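You operate a simulated robot arm through the tools that you are given. There is no shell and no other tool.

The job below is to be done with a simulated robot arm. You get a single attempt, and the scene is never put back.

## Task
Finish winding the blue bobbin at HIGH tension, then press END.
Fine: tension slider to HIGH and roller arm on, winder slider till FULL and left home, arm away again after END. Leave the knob; move no bobbin. Where these are worked on the way, their far stop is far enough and under half their travel is too little: roller arm.

It is judged by the outcome, as a careful person would: the job done as asked, and still so three seconds after it is handed in. It fails if anything else is knocked over, pushed out of place, dropped, spilled or broken.

## Robot
A 7-joint arm with a two-finger parallel gripper, fixed in place. Base frame: the origin is on the floor under the middle of its stand, x ahead of it, y to its left, z up. Readings come in m, rad, newtons and seconds.
With the tool pointing down near the work surface it reaches from about 0.2 to 0.68 m from the base axis. Its first joint turns from -1.152 to 1.152 rad. Payload 2.4 kg.
The TCP is the grasp point between the finger pads, 0.03 m short of the fingertips. In the tool frame z runs along the fingers and y along their closing line. Largest opening 0.094 m; finger width 0.028, thickness 0.01; the body of the gripper, 0.05 by 0.096 m, starts 0.055 m behind the TCP.
Orientation is told as [roll, pitch, yaw] about the base's x, y, z axes, in that order, counted from this pose: with the fingers straight down and closing along the base's y, the tool's x points along the base's -x, its y along +y and its z along -z.

## Interface
- The arm moves only by the tool jog_arm. Its argument "rows" is one flat list of numbers, 6 for each row, row after row: the shift along the tool's x, y, z in m, then the turn, a rotation vector about the tool's x, y, z in rad. In form: [tx, ty, tz, wx, wy, wz, tx, ty, tz, wx, wy, wz, ...]. A call has 1 to 20 rows; each row shifts and turns the commanded pose from where the row before left it, along the tool's axes as they then stand. "jaw" is the finger opening in m, from 0 to 0.094, set as the call begins (left out, the last holds). Each row takes 0.2 s and may step no farther than 0.05 m and 0.15 rad from the row before; otherwise, or with a gripper value out of range, the whole call is refused. Where a pose cannot be reached the arm comes as near as it can. A force on the tool above 90 N (or 10 N above the force at the start of the call, whichever is more), or a blocked arm, ends the call early, and 0.2 s more pass. Each finger travels about 0.153 m/s and halts on what it meets, pressing with about 36 N; the grip force reading is that of the motor and also rises with nothing between the fingers. The clock runs only during rows and for 0.2 s after the last one: add rows that do not move to give the fingers time. It gives the time, the measured TCP pose, the force on the tool (base axes), the opening and the grip force at its end, in the units of the frame above (readings bear some noise), with the torque about the TCP (base axes, N m) and any sound that the robot's microphone picked up, and new pictures: "pictures" is both (left out), scene, wrist or none.
- Cameras (640 x 400 px; columns grow to the right, rows downward): "scene" is fixed at [0.0432, 0.4783, 1.4414]; the picture's right is [-0.71, -0.71, 0.00], its down [-0.41, 0.41, -0.82] and it looks along [0.58, -0.58, -0.58] (base axes); focal length 312 px, centre (320, 200). "wrist" rides on the gripper at [0.076, 0.014, -0.102] in the tool frame; the picture's right is [-0.18, 0.98, 0.00], its down [-0.75, -0.14, -0.64] and it looks along [-0.63, -0.12, 0.77] (tool axes); focal length 243 px, centre (320, 200). There is no depth. A picture from a camera that has moved, and an enlarged one, comes with that camera's place and axes in the base frame and with its lens.
- close_up(camera, box): a new picture of the part [left, top, right, bottom] of that camera's present view, enlarged. No time passes.
- close_job(): hands the job in; it is judged then, once.

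Nothing tells you positions but the pictures and the camera data. Unless the task says otherwise, let go and move clear before handing in.

The tools are called after "Request:" as name(argument=value, ...) on one line, values as JSON. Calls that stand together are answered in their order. jog_arm: Moves the arm, as the interface text tells. Its arguments: {"type":"object","properties":{"rows":{"type":"array"},"jaw":{"type":"number"},"pictures":{"type":"string","enum":["both","scene","wrist","none"]}},"required":["rows"]} The other tools are called the same way: close_up (camera, box) takes an enlarged picture of a part of a camera's view; close_job () hands the job in.

At the start:

```text
time: 0.0
tcp_pos: [0.3355, -0.0397, 1.0862]
tcp_rot: [-0.001, 0.0, -0.001]
wrist_force: [0.3, 0.5, -0.2]
ft_torque: [0.0, 0.01, 0.0]
opening: 0.0942
gripper_force: 0.0
```

scene: 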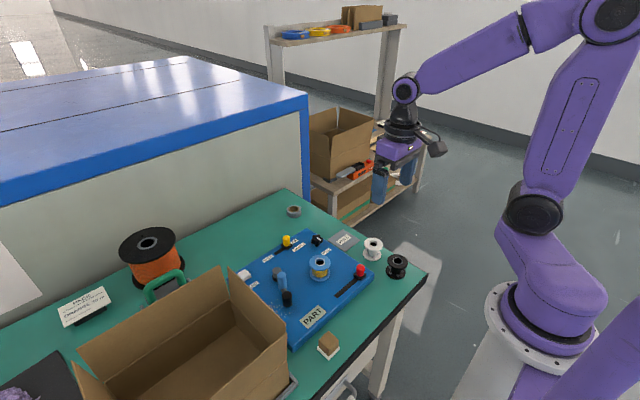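
wrist: 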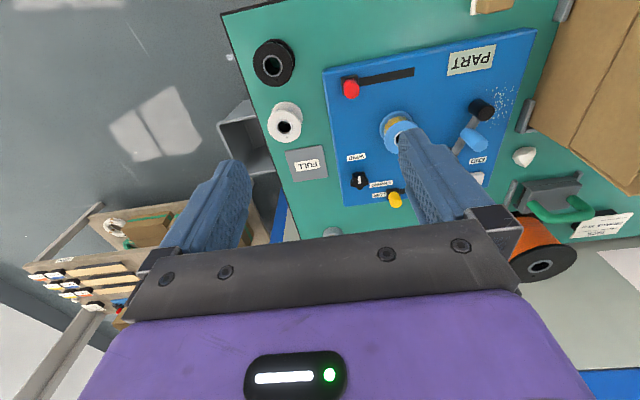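

I see a green bench with a blue panel carrying a red-knobbed slider, a blue bobbin on a spindle, a yellow slider, a black knob, and a roller arm with a blue roller and black knob. I'll look closer at the panel from both cameras before I move.

Request:
close_up(camera="scene", box=[220, 210, 420, 360])

Request:
close_up(camera="wrist", box=[230, 20, 550, 220])

Request:
close_up(camera="scene", box=[230, 220, 350, 295])

```text
2.67 times, centred on (320, 285) of scene
camera zoom: at [0.0432, 0.4783, 1.4414], right [-0.71, -0.71, 0.0], down [-0.41, 0.41, -0.82], along [0.58, -0.58, -0.58], focal length 831 px, centre (320, -27)
```

zoom: 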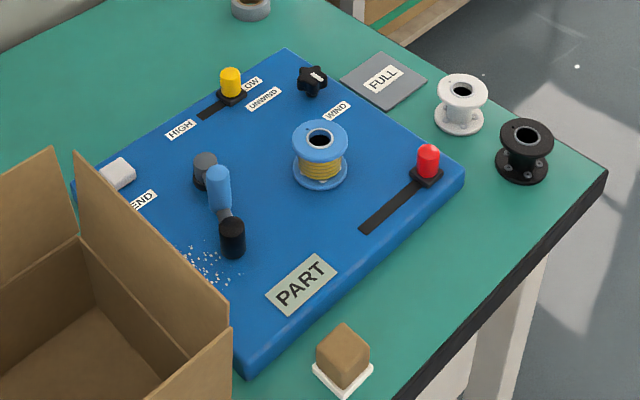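

```text
2.00 times, centred on (390, 120) of wrist
camera zoom: at [0.2581, -0.0257, 1.1895], right [0.18, 0.98, 0.0], down [0.75, -0.14, 0.64], along [0.63, -0.12, -0.77], focal length 485 px, centre (180, 360)
```

zoom: 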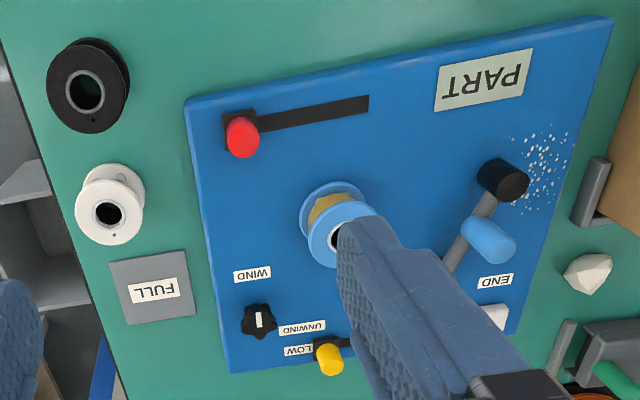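

```text
5.33 times, centred on (290, 258) of scene
camera zoom: at [0.0432, 0.4783, 1.4414], right [-0.71, -0.71, 0.0], down [-0.41, 0.41, -0.82], along [0.58, -0.58, -0.58], focal length 1662 px, centre (480, -107)
```

zoom: 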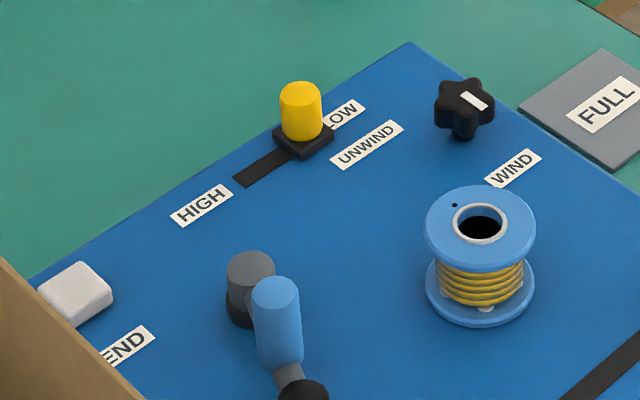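

The panel's top is at roughly z≈0.76, and it lies ahead of the arm at about x 0.35–0.6, y −0.05–0.25. I'll pull the arm back a bit with closed fingers to get an unblocked view from the wrist camera.

Request:
jog_arm(rows=[0.03, 0.025, 0.01, 0, 0, 0, 0.03, 0.025, 0.01, 0, 0, 0, 0.025, 0.02, 0.01, 0, 0, 0, 0, 0, 0, 0, 0, 0], jaw=0.0)

```text
time: 1.0
tcp_pos: [0.2486, 0.0292, 1.0553]
tcp_rot: [0.0, 0.002, 0.001]
wrist_force: [0.2, -0.5, 0.0]
ft_torque: [0.0, 0.03, 0.03]
opening: 0.0001
gripper_force: 33.6
camera wrist: at [0.1728, 0.0442, 1.1587], right [0.18, 0.98, 0.0], down [0.75, -0.14, 0.64], along [0.63, -0.12, -0.77], focal length 243 px, centre (320, 200)
```

scene: 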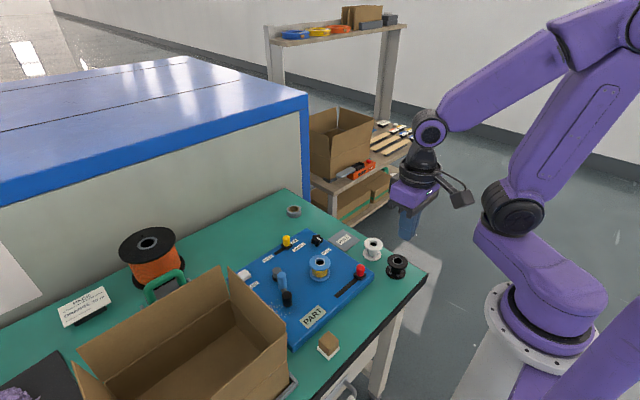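
wrist: 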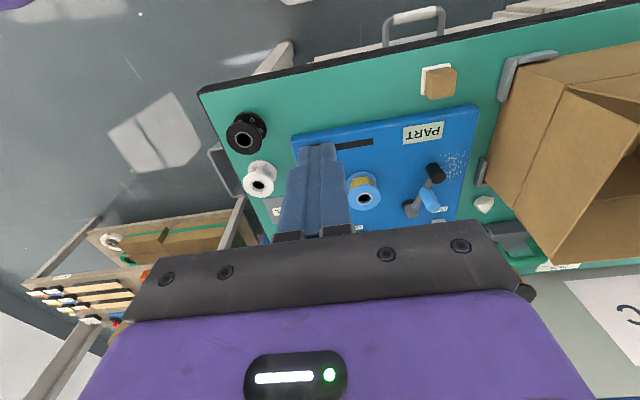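

The fingers block the panel from here. I'll move the camera over the panel's near edge so the panel fills the clear upper part of the wrist view.

Request:
jog_arm(rows=[-0.04, 0.02, 0, 0, 0, 0, -0.04, 0.02, 0, 0, 0, 0, -0.04, 0.02, -0.01, 0, 0, 0, -0.037, 0.01, -0.01, 0, 0, 0, 0, 0, 0, 0, 0, 0], jaw=0.0, pictures="wrist")

```text
time: 2.2
tcp_pos: [0.4073, 0.0976, 1.0758]
tcp_rot: [0.0, -0.002, 0.0]
wrist_force: [0.4, 0.1, -0.4]
ft_torque: [0.0, 0.01, -0.02]
opening: 0.0
gripper_force: 32.9
camera wrist: at [0.331, 0.114, 1.1796], right [0.18, 0.98, 0.0], down [0.75, -0.14, 0.64], along [0.63, -0.12, -0.77], focal length 243 px, centre (320, 200)
```

wrist: 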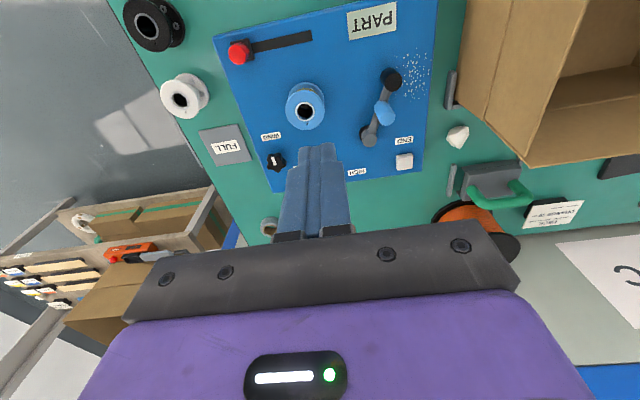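

Request:
close_up(camera="wrist", box=[190, 0, 350, 100])

Request:
close_up(camera="wrist", box=[320, 50, 480, 150])

Request:
close_up(camera="wrist", box=[180, 80, 340, 180])

Request:
close_up(camera="wrist", box=[320, 100, 480, 200])

```text
4.00 times, centred on (270, 50) of wrist
camera zoom: at [0.331, 0.114, 1.1796], right [0.18, 0.98, 0.0], down [0.75, -0.14, 0.64], along [0.63, -0.12, -0.77], focal length 970 px, centre (520, 800)
```

zoom: 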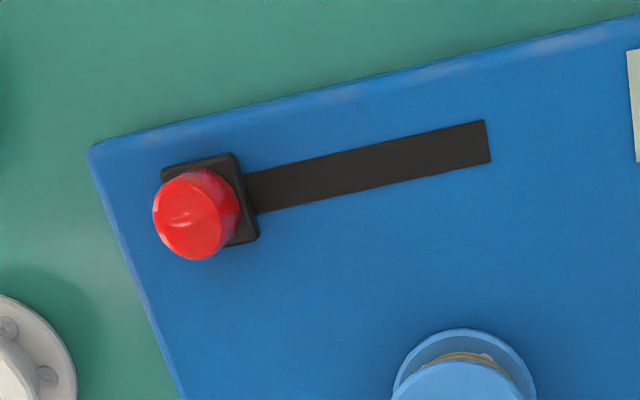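

```text
4.00 times, centred on (400, 100) of wrist
camera zoom: at [0.331, 0.114, 1.1796], right [0.18, 0.98, 0.0], down [0.75, -0.14, 0.64], along [0.63, -0.12, -0.77], focal length 970 px, centre (0, 600)
```

zoom: 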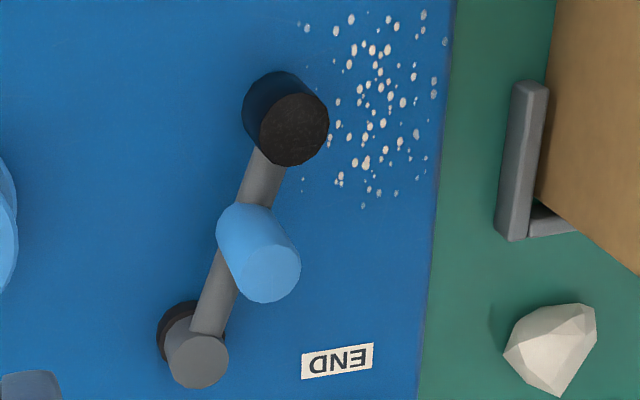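

```text
4.00 times, centred on (260, 130) of wrist
camera zoom: at [0.331, 0.114, 1.1796], right [0.18, 0.98, 0.0], down [0.75, -0.14, 0.64], along [0.63, -0.12, -0.77], focal length 970 px, centre (560, 480)
```

zoom: 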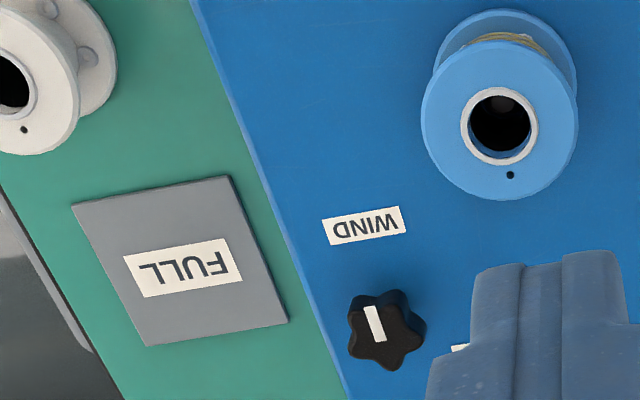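

```text
4.00 times, centred on (400, 150) of wrist
camera zoom: at [0.331, 0.114, 1.1796], right [0.18, 0.98, 0.0], down [0.75, -0.14, 0.64], along [0.63, -0.12, -0.77], focal length 970 px, centre (0, 400)
```

zoom: 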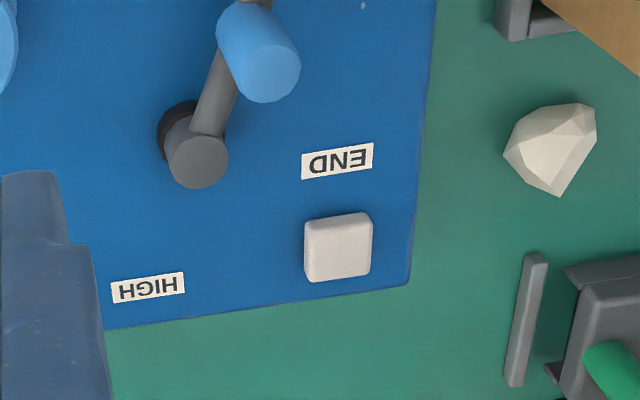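

From the overhead view I put the main parts here (panel top z≈0.76):
- Red winder slider: about (0.369, −0.007), slot running along +y to about 0.095.
- Yellow tension slider: about (0.616, 0.05), with HIGH toward +y.
- Roller arm: pivot (0.531, 0.164), black handle (0.443, 0.203).
- Blue bobbin: (0.451, 0.070).
- END button: (0.60, 0.232).

Next I'll go above the yellow slider and check my alignment.

Request:
jog_arm(rows=[-0.0348, -0.0078, 0.02, 0, 0, 0, -0.0348, -0.0078, 0.03, 0, 0, 0, -0.0348, -0.0078, 0.03, 0, 0, 0, -0.0348, -0.0078, 0.03, 0, 0, 0, -0.0348, -0.0078, 0.03, 0, 0, 0, -0.0348, -0.0078, 0.03, 0, 0, 0, 0, 0, 0, 0, 0, 0], jaw=0.07)

```text
time: 3.8
tcp_pos: [0.6163, 0.052, 0.906]
tcp_rot: [0.0, 0.0, 0.0]
wrist_force: [0.1, -0.5, 0.1]
ft_torque: [0.01, 0.0, -0.05]
opening: 0.0703
gripper_force: 0.2
camera wrist: at [0.5395, 0.0662, 1.0091], right [0.18, 0.98, 0.0], down [0.75, -0.14, 0.64], along [0.63, -0.12, -0.77], focal length 243 px, centre (320, 200)
```

scene: 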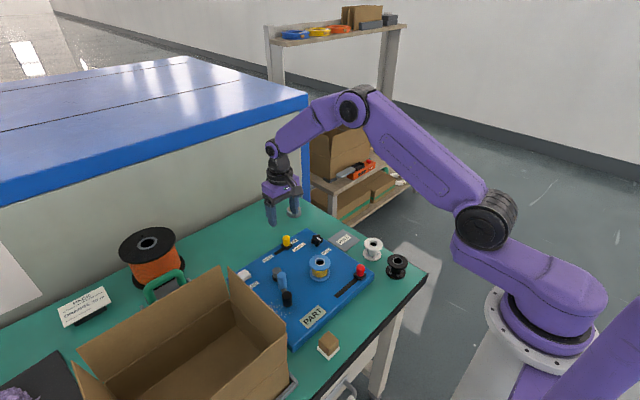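
wrist: 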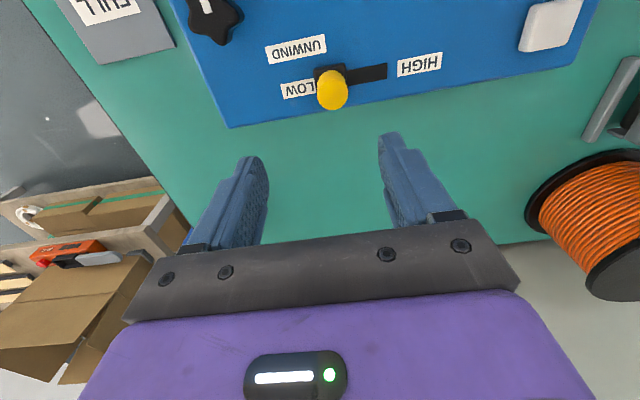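

The yellow slider knob looks nearer than I first thought, at about (0.60, 0.065), and its top may be higher. I'll zoom in on both views to triangulate it properly.

Request:
close_up(camera="wrist", box=[260, 20, 420, 120])

Request:
close_up(camera="scene", box=[250, 220, 330, 270])

Request:
close_up(camera="scene", box=[230, 250, 310, 300])

Request:
close_up(camera="wrist", box=[460, 0, 620, 100])

```text
4.00 times, centred on (340, 70) of wrist
camera zoom: at [0.5395, 0.0662, 1.0091], right [0.18, 0.98, 0.0], down [0.75, -0.14, 0.64], along [0.63, -0.12, -0.77], focal length 970 px, centre (240, 720)
```

zoom: 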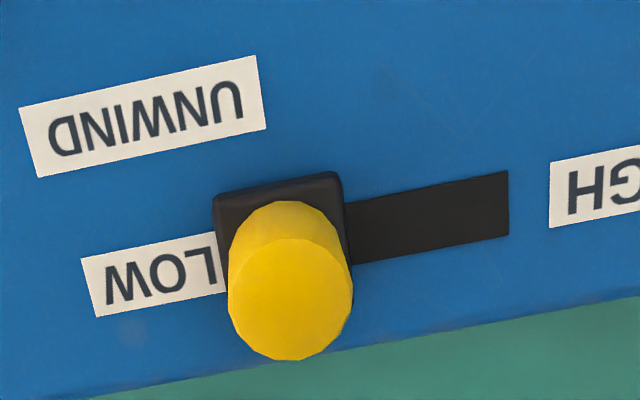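

```text
8.00 times, centred on (290, 245) of scene
camera zoom: at [0.0432, 0.4783, 1.4414], right [-0.71, -0.71, 0.0], down [-0.41, 0.41, -0.82], along [0.58, -0.58, -0.58], focal length 2494 px, centre (560, -160)
```

zoom: 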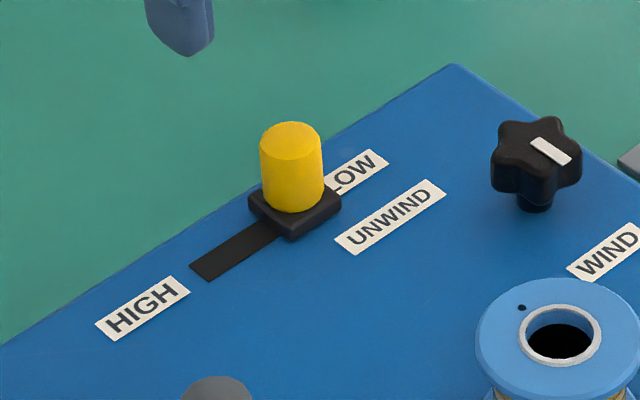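

```text
8.00 times, centred on (270, 275) of scene
camera zoom: at [0.0432, 0.4783, 1.4414], right [-0.71, -0.71, 0.0], down [-0.41, 0.41, -0.82], along [0.58, -0.58, -0.58], focal length 2494 px, centre (720, -400)
```

zoom: 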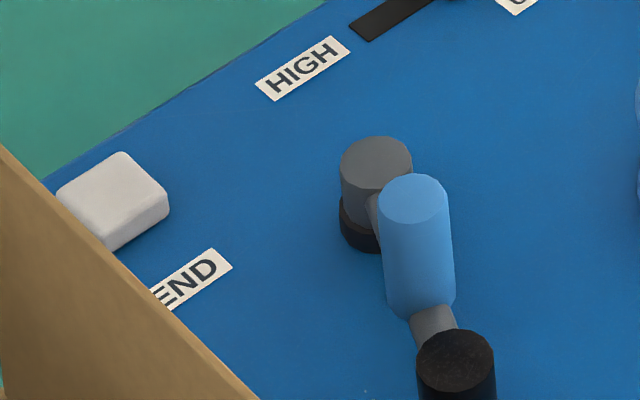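

```text
4.00 times, centred on (540, 50) of wrist
camera zoom: at [0.5395, 0.0662, 1.0091], right [0.18, 0.98, 0.0], down [0.75, -0.14, 0.64], along [0.63, -0.12, -0.77], focal length 970 px, centre (-560, 800)
```

zoom: 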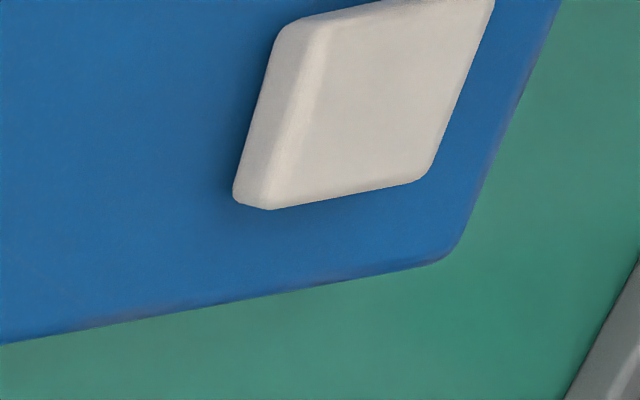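

Triangulating again puts the panel top at z≈0.789 and the yellow knob at (0.596, 0.065) with its top at z≈0.823. The roller handle is at about (0.437, 0.197), the pivot at (0.518, 0.160) and END at (0.582, 0.224). I'll lower the open fingers around the yellow knob.

Request:
jog_arm(rows=[0.0208, 0.0133, 0.01, 0, 0, 0, 0, 0, 0.02, 0, 0, 0, 0, 0, 0.02, 0, 0, 0, 0, 0, 0.016, 0, 0, 0, 0, 0, 0, 0, 0, 0], jaw=0.06)

```text
time: 5.0
tcp_pos: [0.5949, 0.0677, 0.8397]
tcp_rot: [0.002, 0.0, 0.0]
wrist_force: [-0.3, -0.1, -0.3]
ft_torque: [0.01, 0.01, -0.03]
opening: 0.06
gripper_force: 0.1
camera wrist: at [0.5186, 0.0809, 0.9431], right [0.18, 0.98, 0.0], down [0.75, -0.14, 0.64], along [0.63, -0.12, -0.77], focal length 243 px, centre (320, 200)
```

scene: 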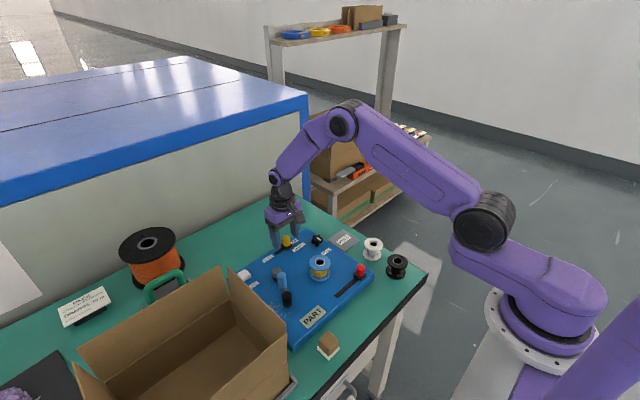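
wrist: 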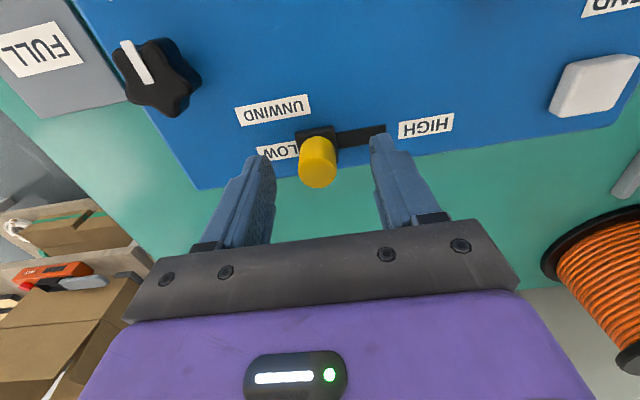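

The yellow knob sits between the fingers. I'll close them loosely around it and slide it +y toward HIGH.

Request:
jog_arm(rows=[0, 0, 0, 0, 0, 0, 0, 0, 0, 0, 0, 0, 0, 0.008, 0, 0, 0, 0, 0, 0.008, 0, 0, 0, 0, 0, 0.008, 0, 0, 0, 0, 0, 0, 0, 0, 0, 0], jaw=0.03, pictures="wrist")

```text
time: 6.4
tcp_pos: [0.5948, 0.0898, 0.84]
tcp_rot: [0.0, 0.001, -0.001]
wrist_force: [0.6, -0.8, 0.5]
ft_torque: [0.01, -0.02, 0.01]
opening: 0.0303
gripper_force: 0.1
camera wrist: at [0.518, 0.1046, 0.9432], right [0.18, 0.98, 0.0], down [0.75, -0.14, 0.64], along [0.63, -0.12, -0.77], focal length 243 px, centre (320, 200)
```

wrist: 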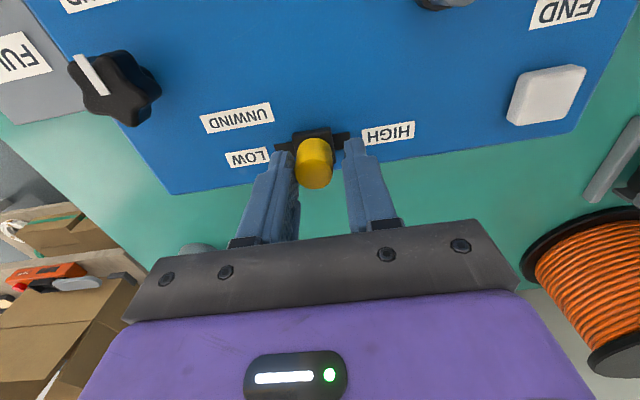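

The slider is following the finger. I'll keep going to the stop in small steps and watch the force.

Request:
jog_arm(rows=[0, 0.005, 0, 0, 0, 0, 0, 0.005, 0, 0, 0, 0, 0, 0.003, 0, 0, 0, 0, 0, 0, 0, 0, 0, 0], jaw=0.03, pictures="wrist")

Request:
close_up(camera="wrist", box=[220, 80, 420, 205])

```text
time: 7.4
tcp_pos: [0.5938, 0.1033, 0.8401]
tcp_rot: [-0.002, -0.001, 0.0]
wrist_force: [0.1, -1.5, 0.3]
ft_torque: [0.01, -0.04, -0.01]
opening: 0.0306
gripper_force: 0.6
camera wrist: at [0.5183, 0.118, 0.9435], right [0.18, 0.98, 0.0], down [0.75, -0.14, 0.64], along [0.63, -0.12, -0.77], focal length 243 px, centre (320, 200)
```

wrist: 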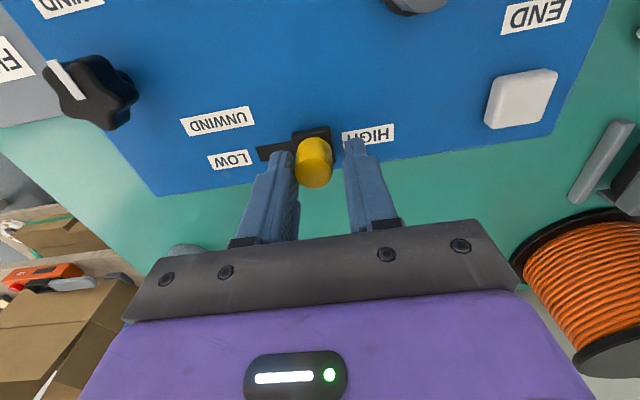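

```text
3.20 times, centred on (320, 142) of wrist
camera zoom: at [0.5183, 0.118, 0.9435], right [0.18, 0.98, 0.0], down [0.75, -0.14, 0.64], along [0.63, -0.12, -0.77], focal length 776 px, centre (320, 384)
```

zoom: 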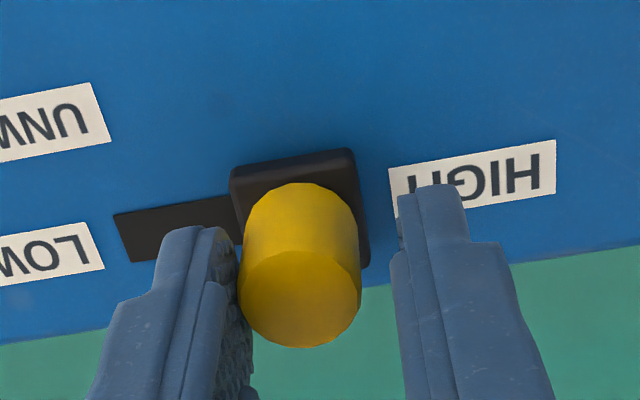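

Request:
jog_arm(rows=[0, 0.003, 0, 0, 0, 0, 0, 0.003, 0, 0, 0, 0, 0, 0, 0, 0, 0, 0], jaw=0.03, pictures="wrist")

Request:
close_up(camera="wrist", box=[220, 80, 420, 205])

```text
time: 8.2
tcp_pos: [0.5966, 0.1096, 0.8415]
tcp_rot: [-0.002, 0.0, 0.001]
wrist_force: [0.9, -2.2, 0.5]
ft_torque: [-0.01, -0.04, 0.01]
opening: 0.0314
gripper_force: 1.1
camera wrist: at [0.5182, 0.1235, 0.9437], right [0.18, 0.98, 0.0], down [0.75, -0.14, 0.64], along [0.63, -0.12, -0.77], focal length 243 px, centre (320, 200)
```

wrist: 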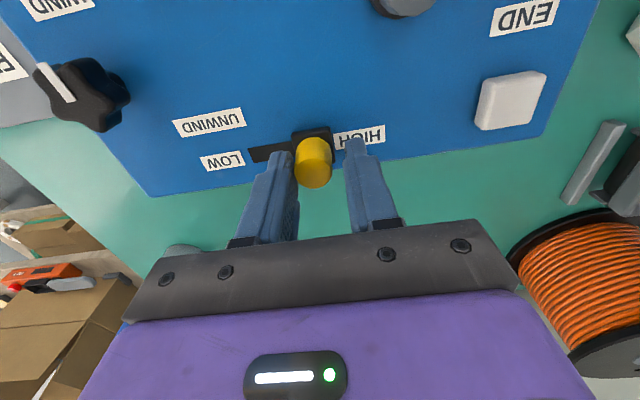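

```text
3.20 times, centred on (320, 142) of wrist
camera zoom: at [0.5182, 0.1235, 0.9437], right [0.18, 0.98, 0.0], down [0.75, -0.14, 0.64], along [0.63, -0.12, -0.77], focal length 776 px, centre (320, 384)
```

zoom: 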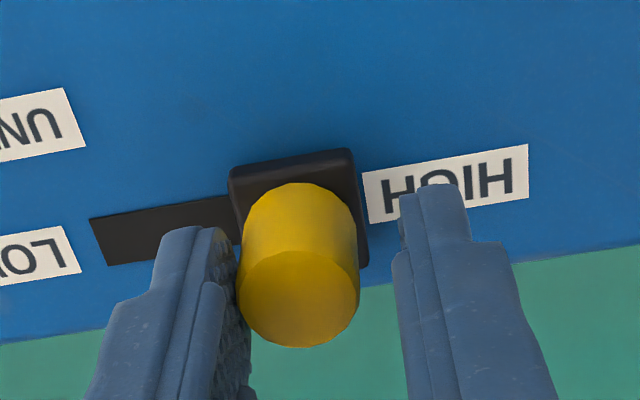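

Request:
jog_arm(rows=[0, 0.002, 0, 0, 0, 0, 0, 0.002, 0, 0, 0, 0, 0, 0, 0, 0, 0, 0], jaw=0.03, pictures="wrist")

Request:
close_up(camera="wrist", box=[220, 80, 420, 205])

```text
time: 9.0
tcp_pos: [0.5944, 0.1119, 0.8399]
tcp_rot: [0.0, 0.0, -0.001]
wrist_force: [0.6, -11.5, 2.5]
ft_torque: [-0.3, 0.12, 0.0]
opening: 0.0362
gripper_force: 5.0
camera wrist: at [0.5183, 0.1263, 0.9437], right [0.19, 0.98, 0.0], down [0.75, -0.14, 0.64], along [0.63, -0.12, -0.77], focal length 243 px, centre (320, 200)
```

wrist: 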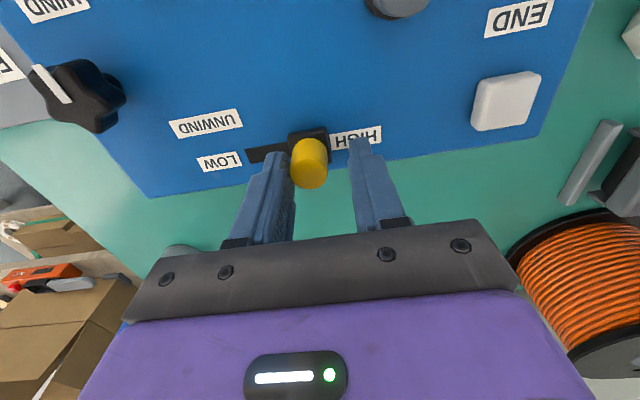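

```text
3.20 times, centred on (320, 142) of wrist
camera zoom: at [0.5183, 0.1263, 0.9437], right [0.19, 0.98, 0.0], down [0.75, -0.14, 0.64], along [0.63, -0.12, -0.77], focal length 776 px, centre (320, 384)
```

zoom: 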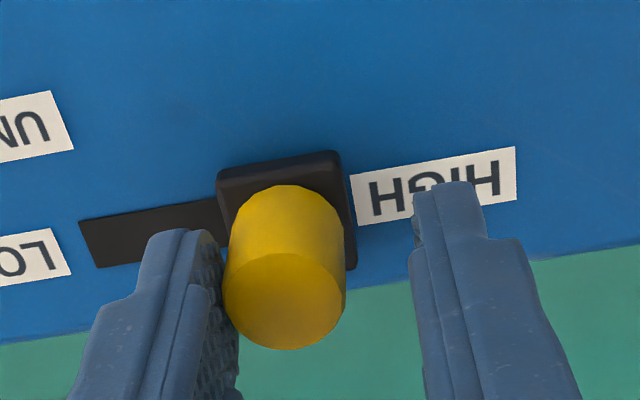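

The slider is at its stop (force rose to 11 N, carriage by the HIGH label). I'll back off, open the fingers and lift straight up, then check that it stays at HIGH.

Request:
jog_arm(rows=[0, -0.005, 0, 0, 0, 0, 0, 0, 0, 0, 0, 0, 0, 0, -0.03, 0, 0, 0, 0, 0, -0.04, 0, 0, 0, 0, 0, -0.04, 0, 0, 0, 0, 0, 0, 0, 0, 0], jaw=0.05)

Request:
close_up(camera="scene", box=[220, 210, 420, 335])

```text
time: 10.4
tcp_pos: [0.5951, 0.1078, 0.95]
tcp_rot: [0.0, 0.001, 0.0]
wrist_force: [-0.7, -1.2, -0.1]
ft_torque: [0.0, -0.02, -0.01]
opening: 0.05
gripper_force: 0.1
camera wrist: at [0.5179, 0.1231, 1.0538], right [0.18, 0.98, 0.0], down [0.75, -0.14, 0.64], along [0.63, -0.12, -0.77], focal length 243 px, centre (320, 200)
```

scene: 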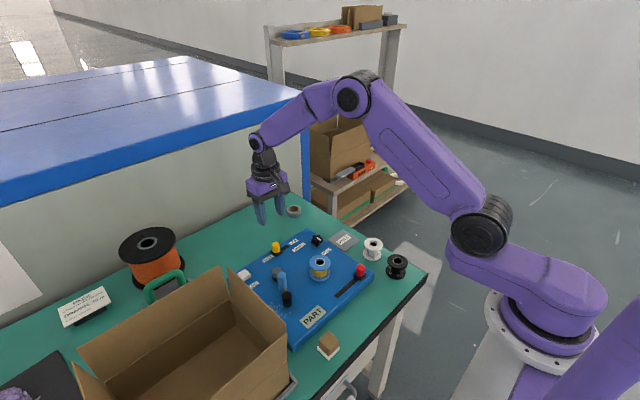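
wrist: 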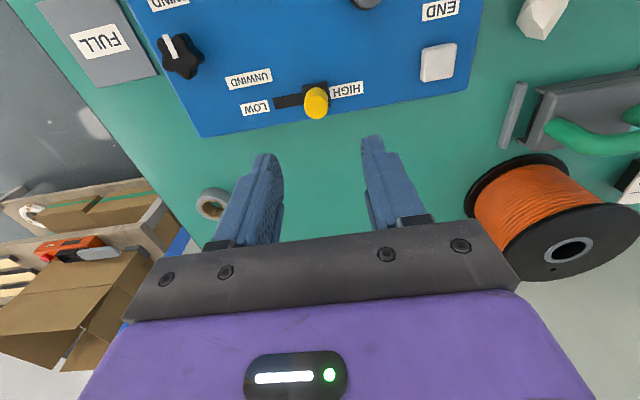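

```text
3.20 times, centred on (320, 272) of scene
camera zoom: at [0.0432, 0.4783, 1.4414], right [-0.71, -0.71, 0.0], down [-0.41, 0.41, -0.82], along [0.58, -0.58, -0.58], focal length 998 px, centre (320, -32)
```

zoom: 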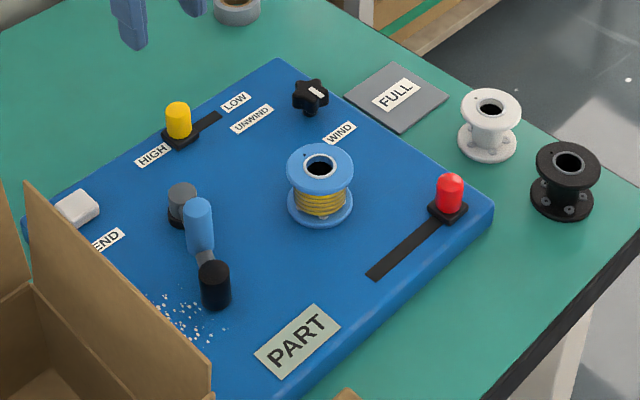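

Tension is at HIGH. For the roller arm I'll straddle the tall blue roller at about (0.472, 0.181), top z≈0.856. That keeps the fingers above the bobbin and handle tops and well clear of the cardboard box, so I'll go above it first and check.

Request:
jog_arm(rows=[0.0412, 0.0244, 0, 0, 0, 0, 0.0412, 0.0244, 0, 0, 0, 0, 0.0412, 0.0244, 0, 0, 0, 0, 0, 0, 0, 0, 0, 0], jaw=0.06)

Request:
close_up(camera="wrist", box=[240, 20, 400, 120])

```text
time: 11.4
tcp_pos: [0.4706, 0.1813, 0.9507]
tcp_rot: [-0.001, 0.0, 0.0]
wrist_force: [-0.5, 0.1, 0.5]
ft_torque: [0.03, 0.0, 0.01]
opening: 0.0598
gripper_force: 0.0
camera wrist: at [0.3937, 0.1958, 1.054], right [0.18, 0.98, 0.0], down [0.75, -0.14, 0.64], along [0.63, -0.12, -0.77], focal length 243 px, centre (320, 200)
```

scene: 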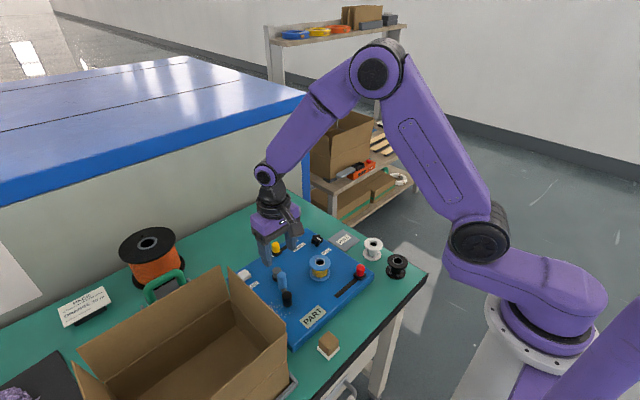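
wrist: 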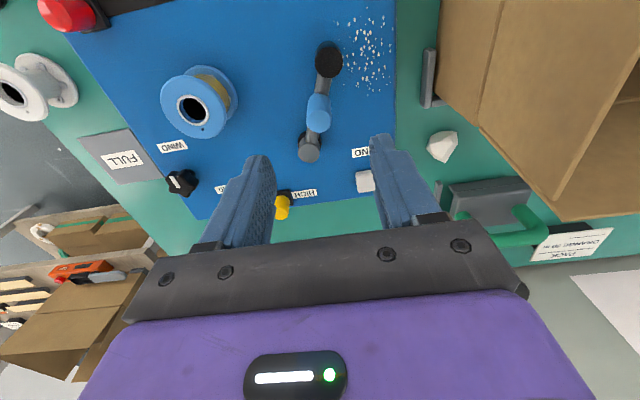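

```text
4.00 times, centred on (320, 70) of wrist
camera zoom: at [0.3937, 0.1958, 1.054], right [0.18, 0.98, 0.0], down [0.75, -0.14, 0.64], along [0.63, -0.12, -0.77], focal length 970 px, centre (320, 720)
```

zoom: 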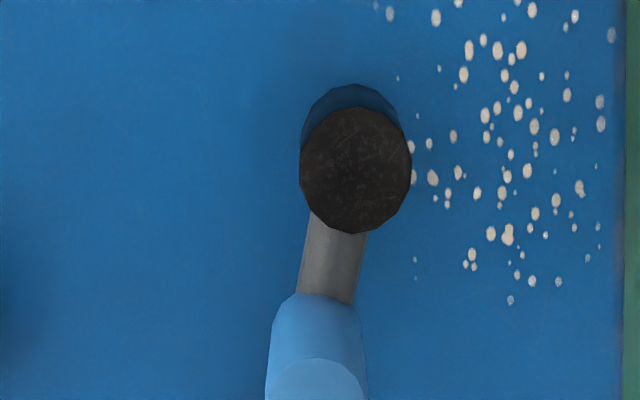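

The roller top appears where expected, right between the fingers. I'll descend around it so the tips sit at z≈0.834, above the lever and the bobbin top.

Request:
jog_arm(rows=[0, 0, 0.03, 0, 0, 0, 0, 0, 0.03, 0, 0, 0, 0, 0, 0.026, 0, 0, 0, 0, 0, 0, 0, 0, 0], jaw=0.06)

Request:
close_up(camera="scene", box=[220, 210, 380, 310])

```text
time: 12.4
tcp_pos: [0.4705, 0.1811, 0.8641]
tcp_rot: [-0.001, 0.002, 0.0]
wrist_force: [0.5, -0.4, -0.4]
ft_torque: [-0.02, 0.03, 0.04]
opening: 0.0599
gripper_force: 0.1
camera wrist: at [0.3945, 0.1965, 0.9678], right [0.18, 0.98, 0.0], down [0.75, -0.14, 0.64], along [0.63, -0.12, -0.77], focal length 243 px, centre (320, 200)
```

scene: 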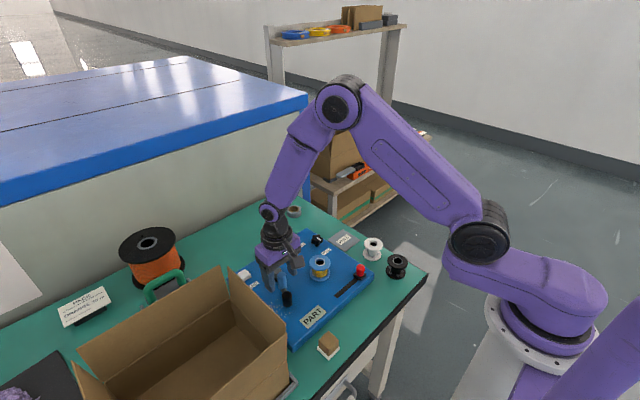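
wrist: 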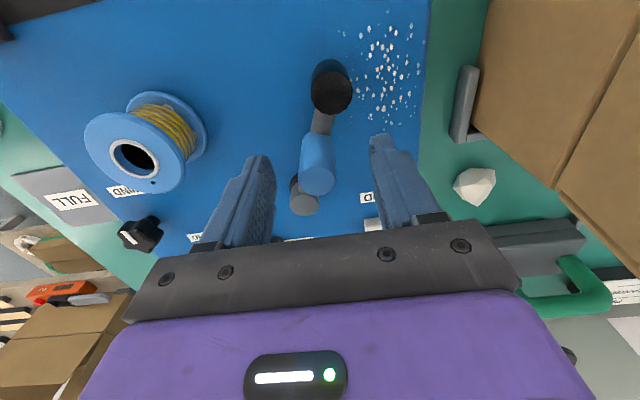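

```text
4.00 times, centred on (300, 260) of scene
camera zoom: at [0.0432, 0.4783, 1.4414], right [-0.71, -0.71, 0.0], down [-0.41, 0.41, -0.82], along [0.58, -0.58, -0.58], focal length 1247 px, centre (400, -40)
```

zoom: 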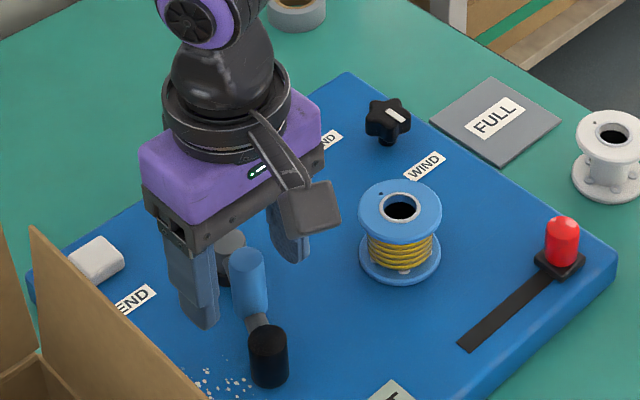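

The roller is centred between the fingers. I'll narrow the jaw loosely and swing the arm −y toward the bobbin.

Request:
jog_arm(rows=[0, 0, 0, 0, 0, 0, 0, 0, 0, 0, 0, 0, 0, -0.008, 0, 0, 0, 0, 0, -0.008, 0, 0, 0, 0, 0, -0.008, 0, 0, 0, 0, 0, 0, 0, 0, 0, 0], jaw=0.03)

Request:
close_up(camera="scene", box=[220, 210, 380, 310])

```text
time: 13.8
tcp_pos: [0.4712, 0.1576, 0.8637]
tcp_rot: [0.0, 0.001, 0.0]
wrist_force: [0.0, 0.6, -0.1]
ft_torque: [-0.01, -0.01, 0.01]
opening: 0.0301
gripper_force: 0.5
camera wrist: at [0.3946, 0.1716, 0.9678], right [0.18, 0.98, 0.0], down [0.75, -0.14, 0.64], along [0.63, -0.12, -0.77], focal length 243 px, centre (320, 200)
```

scene: 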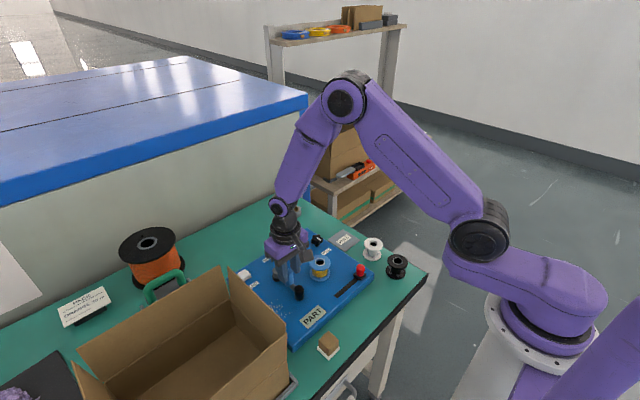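
wrist: 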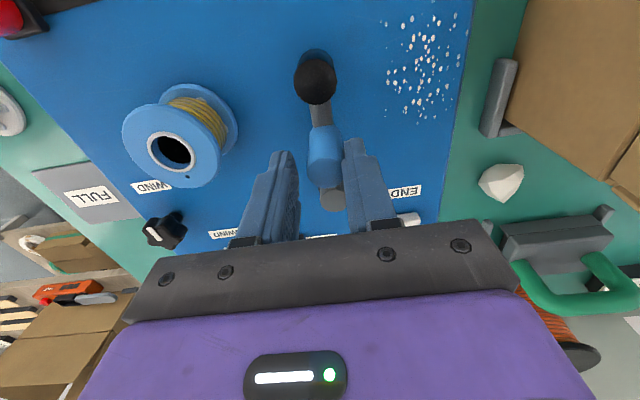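

```text
4.00 times, centred on (300, 260) of scene
camera zoom: at [0.0432, 0.4783, 1.4414], right [-0.71, -0.71, 0.0], down [-0.41, 0.41, -0.82], along [0.58, -0.58, -0.58], focal length 1247 px, centre (400, -40)
```

zoom: 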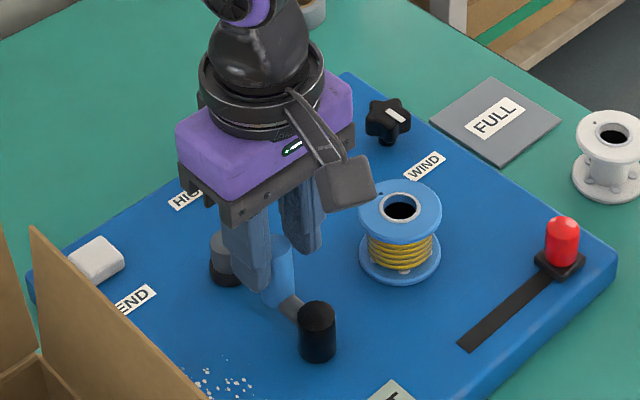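

The roller arm swings freely. I'll continue toward its far stop with small steps.

Request:
jog_arm(rows=[0, -0.005, 0, 0, 0, 0, 0, -0.005, 0, 0, 0, 0, 0, -0.005, 0, 0, 0, 0, 0, 0, 0, 0, 0, 0], jaw=0.03, pictures="both")

Request:
close_up(camera="scene", box=[220, 210, 380, 310])

```text
time: 14.8
tcp_pos: [0.4713, 0.1429, 0.864]
tcp_rot: [0.0, 0.0, 0.001]
wrist_force: [-0.1, 0.8, 0.6]
ft_torque: [0.03, -0.02, -0.01]
opening: 0.0307
gripper_force: 0.5
camera wrist: at [0.3948, 0.1566, 0.9675], right [0.18, 0.98, 0.0], down [0.75, -0.14, 0.64], along [0.63, -0.12, -0.77], focal length 243 px, centre (320, 200)
```

scene: 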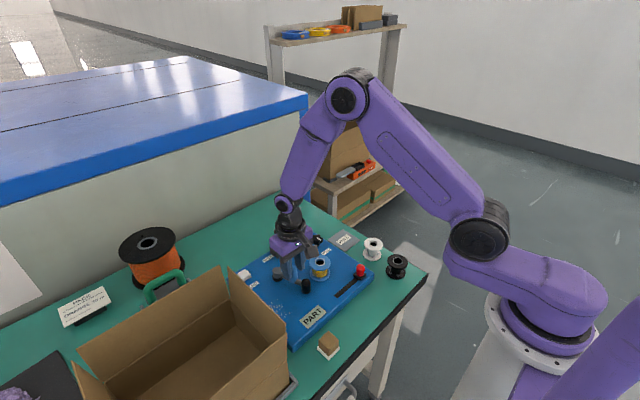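
wrist: 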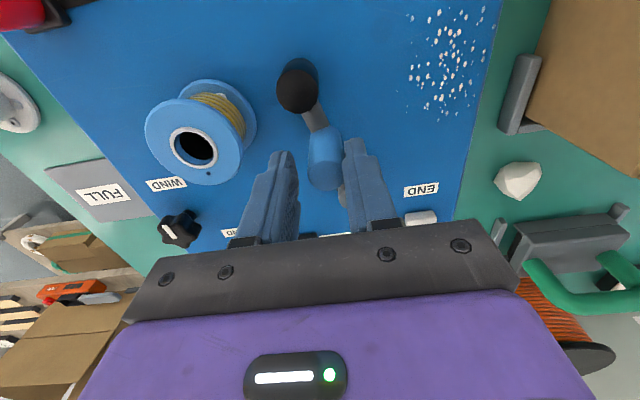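

```text
4.00 times, centred on (300, 260) of scene
camera zoom: at [0.0432, 0.4783, 1.4414], right [-0.71, -0.71, 0.0], down [-0.41, 0.41, -0.82], along [0.58, -0.58, -0.58], focal length 1247 px, centre (400, -40)
```

zoom: 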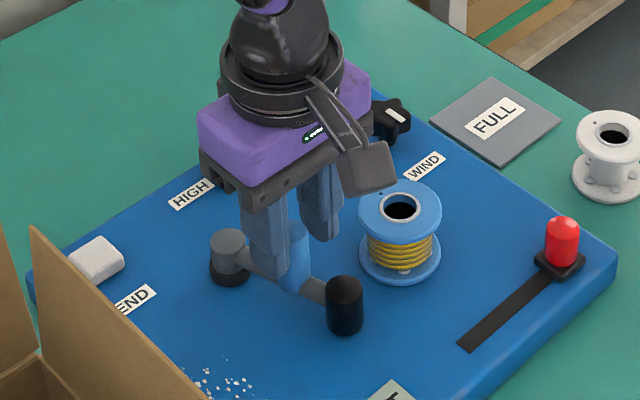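

Request:
jog_arm(rows=[0, -0.003, 0, 0, 0, 0, 0, -0.003, 0, 0, 0, 0, 0, 0, 0, 0, 0, 0], jaw=0.03, pictures="wrist")

Request:
close_up(camera="scene", box=[260, 240, 360, 303])

```text
time: 15.6
tcp_pos: [0.4715, 0.1347, 0.8641]
tcp_rot: [0.0, 0.0, 0.0]
wrist_force: [1.1, 0.6, 0.1]
ft_torque: [0.04, -0.04, 0.01]
opening: 0.0303
gripper_force: 0.8
camera wrist: at [0.3946, 0.1507, 0.9675], right [0.18, 0.98, 0.0], down [0.75, -0.14, 0.64], along [0.63, -0.12, -0.77], focal length 243 px, centre (320, 200)
```

wrist: 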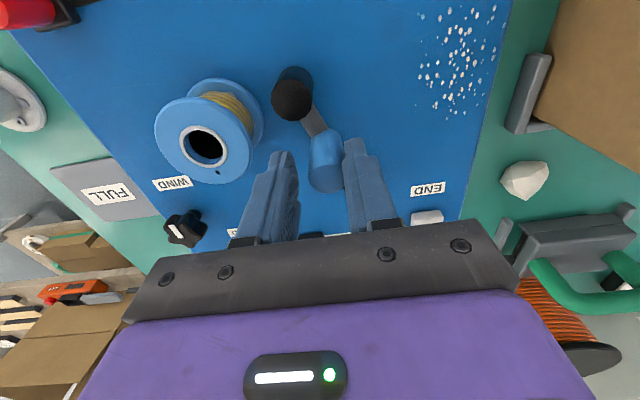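

```text
6.35 times, centred on (310, 272) of scene
camera zoom: at [0.0432, 0.4783, 1.4414], right [-0.71, -0.71, 0.0], down [-0.41, 0.41, -0.82], along [0.58, -0.58, -0.58], focal length 1979 px, centre (384, -254)
```

zoom: 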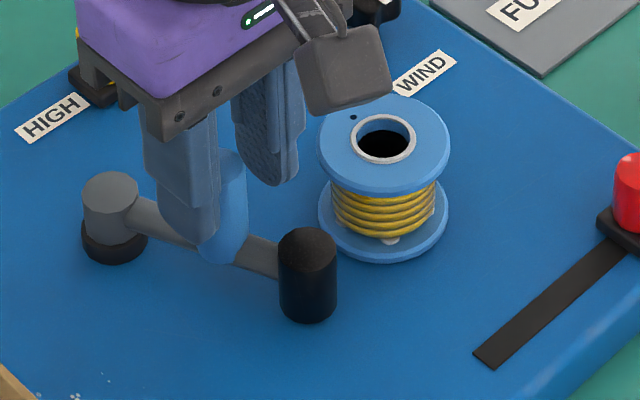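

Request:
jog_arm(rows=[0, -0.002, 0, 0, 0, 0, 0, -0.002, 0, 0, 0, 0, 0, 0, 0, 0, 0, 0], jaw=0.03, pictures="wrist")

Request:
close_up(camera="scene", box=[260, 240, 360, 303])

Request:
close_up(camera="wrist", box=[150, 60, 350, 185])

```text
time: 16.4
tcp_pos: [0.4724, 0.1325, 0.8644]
tcp_rot: [0.001, 0.0, 0.001]
wrist_force: [0.3, 0.3, 0.3]
ft_torque: [0.02, 0.0, 0.03]
opening: 0.0306
gripper_force: 0.4
camera wrist: at [0.3944, 0.1467, 0.9674], right [0.18, 0.98, 0.0], down [0.75, -0.14, 0.64], along [0.63, -0.12, -0.77], focal length 243 px, centre (320, 200)
```

wrist: 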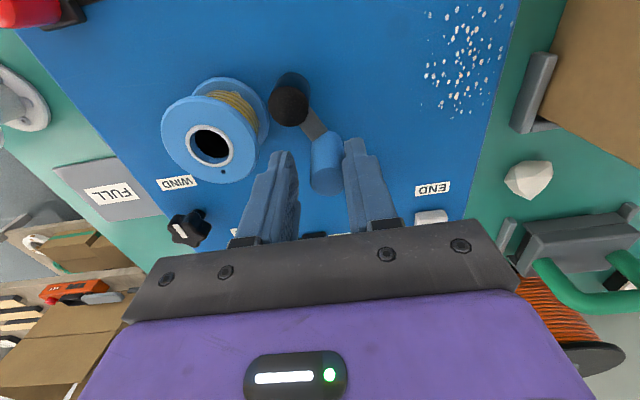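

```text
6.35 times, centred on (310, 272) of scene
camera zoom: at [0.0432, 0.4783, 1.4414], right [-0.71, -0.71, 0.0], down [-0.41, 0.41, -0.82], along [0.58, -0.58, -0.58], focal length 1979 px, centre (384, -254)
```

zoom: 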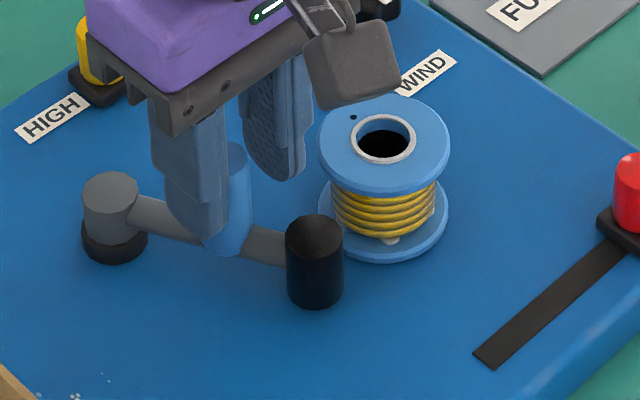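

```text
3.20 times, centred on (250, 122) of wrist
camera zoom: at [0.3944, 0.1467, 0.9674], right [0.18, 0.98, 0.0], down [0.75, -0.14, 0.64], along [0.63, -0.12, -0.77], focal length 776 px, centre (544, 448)
```

zoom: 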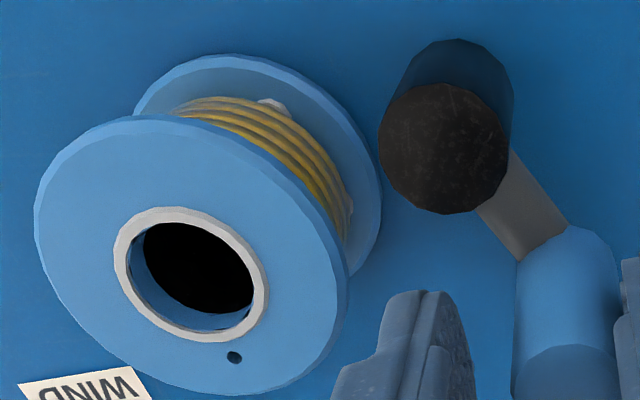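

Request:
jog_arm(rows=[0, -0.0015, 0, 0, 0, 0, 0, 0, 0, 0, 0, 0], jaw=0.03, pictures="wrist")

Request:
close_up(camera="wrist", box=[150, 60, 350, 185])

Request:
close_up(camera="scene", box=[260, 240, 360, 303])

```text
time: 17.0
tcp_pos: [0.4718, 0.132, 0.8645]
tcp_rot: [0.0, 0.0, 0.0]
wrist_force: [0.1, 1.0, -0.4]
ft_torque: [0.0, -0.01, -0.01]
opening: 0.0306
gripper_force: 0.3
camera wrist: at [0.3945, 0.1454, 0.9675], right [0.18, 0.98, 0.0], down [0.75, -0.14, 0.64], along [0.63, -0.12, -0.77], focal length 243 px, centre (320, 200)
```

wrist: 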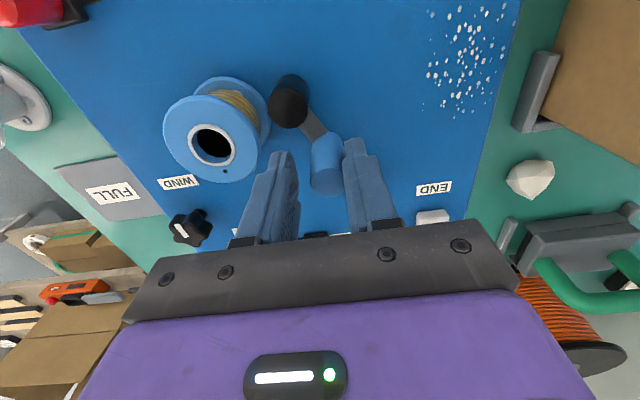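

```text
3.20 times, centred on (250, 122) of wrist
camera zoom: at [0.3945, 0.1454, 0.9675], right [0.18, 0.98, 0.0], down [0.75, -0.14, 0.64], along [0.63, -0.12, -0.77], focal length 776 px, centre (544, 448)
```

zoom: 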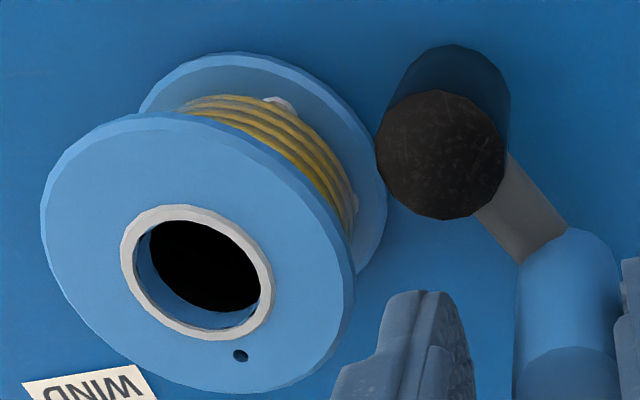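

```text
6.35 times, centred on (310, 272) of scene
camera zoom: at [0.0432, 0.4783, 1.4414], right [-0.71, -0.71, 0.0], down [-0.41, 0.41, -0.82], along [0.58, -0.58, -0.58], focal length 1979 px, centre (384, -254)
```

zoom: 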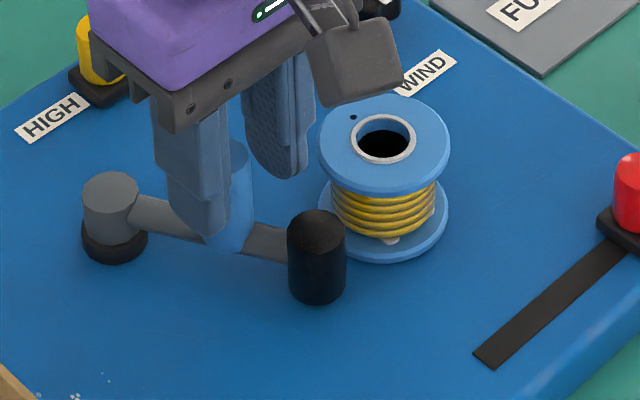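

Request:
jog_arm(rows=[0, -0.0015, 0, 0, 0, 0, 0, 0, 0, 0, 0, 0], jaw=0.03, pictures="wrist")

Request:
close_up(camera="wrist", box=[150, 60, 350, 185])

Request:
close_up(camera="scene", box=[260, 240, 360, 303])

```text
time: 17.6
tcp_pos: [0.4715, 0.1302, 0.8646]
tcp_rot: [0.001, -0.001, -0.001]
wrist_force: [0.4, 0.3, 0.1]
ft_torque: [0.02, -0.04, 0.04]
opening: 0.0309
gripper_force: 0.5
camera wrist: at [0.3945, 0.1441, 0.9676], right [0.18, 0.98, 0.0], down [0.75, -0.14, 0.64], along [0.63, -0.12, -0.77], focal length 243 px, centre (320, 200)
```

wrist: 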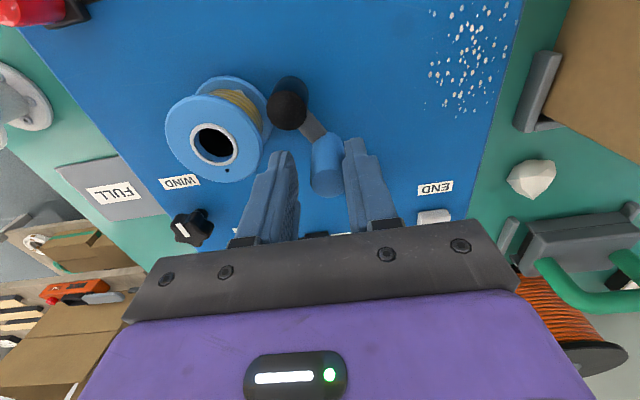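

```text
3.20 times, centred on (250, 122) of wrist
camera zoom: at [0.3945, 0.1441, 0.9676], right [0.18, 0.98, 0.0], down [0.75, -0.14, 0.64], along [0.63, -0.12, -0.77], focal length 776 px, centre (544, 448)
```

zoom: 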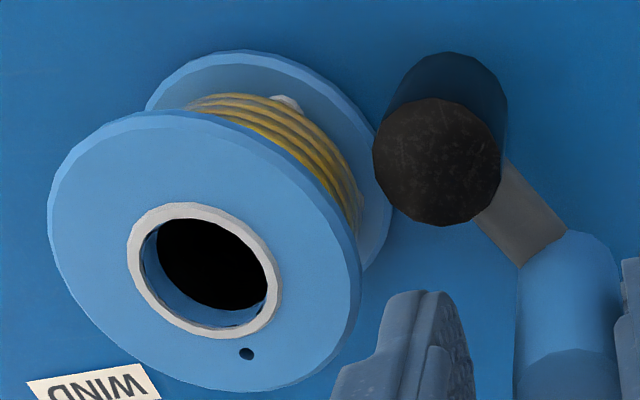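

```text
6.35 times, centred on (310, 272) of scene
camera zoom: at [0.0432, 0.4783, 1.4414], right [-0.71, -0.71, 0.0], down [-0.41, 0.41, -0.82], along [0.58, -0.58, -0.58], focal length 1979 px, centre (384, -254)
```

zoom: 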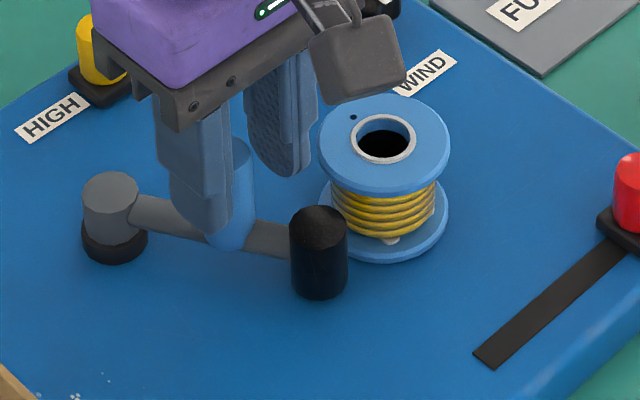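

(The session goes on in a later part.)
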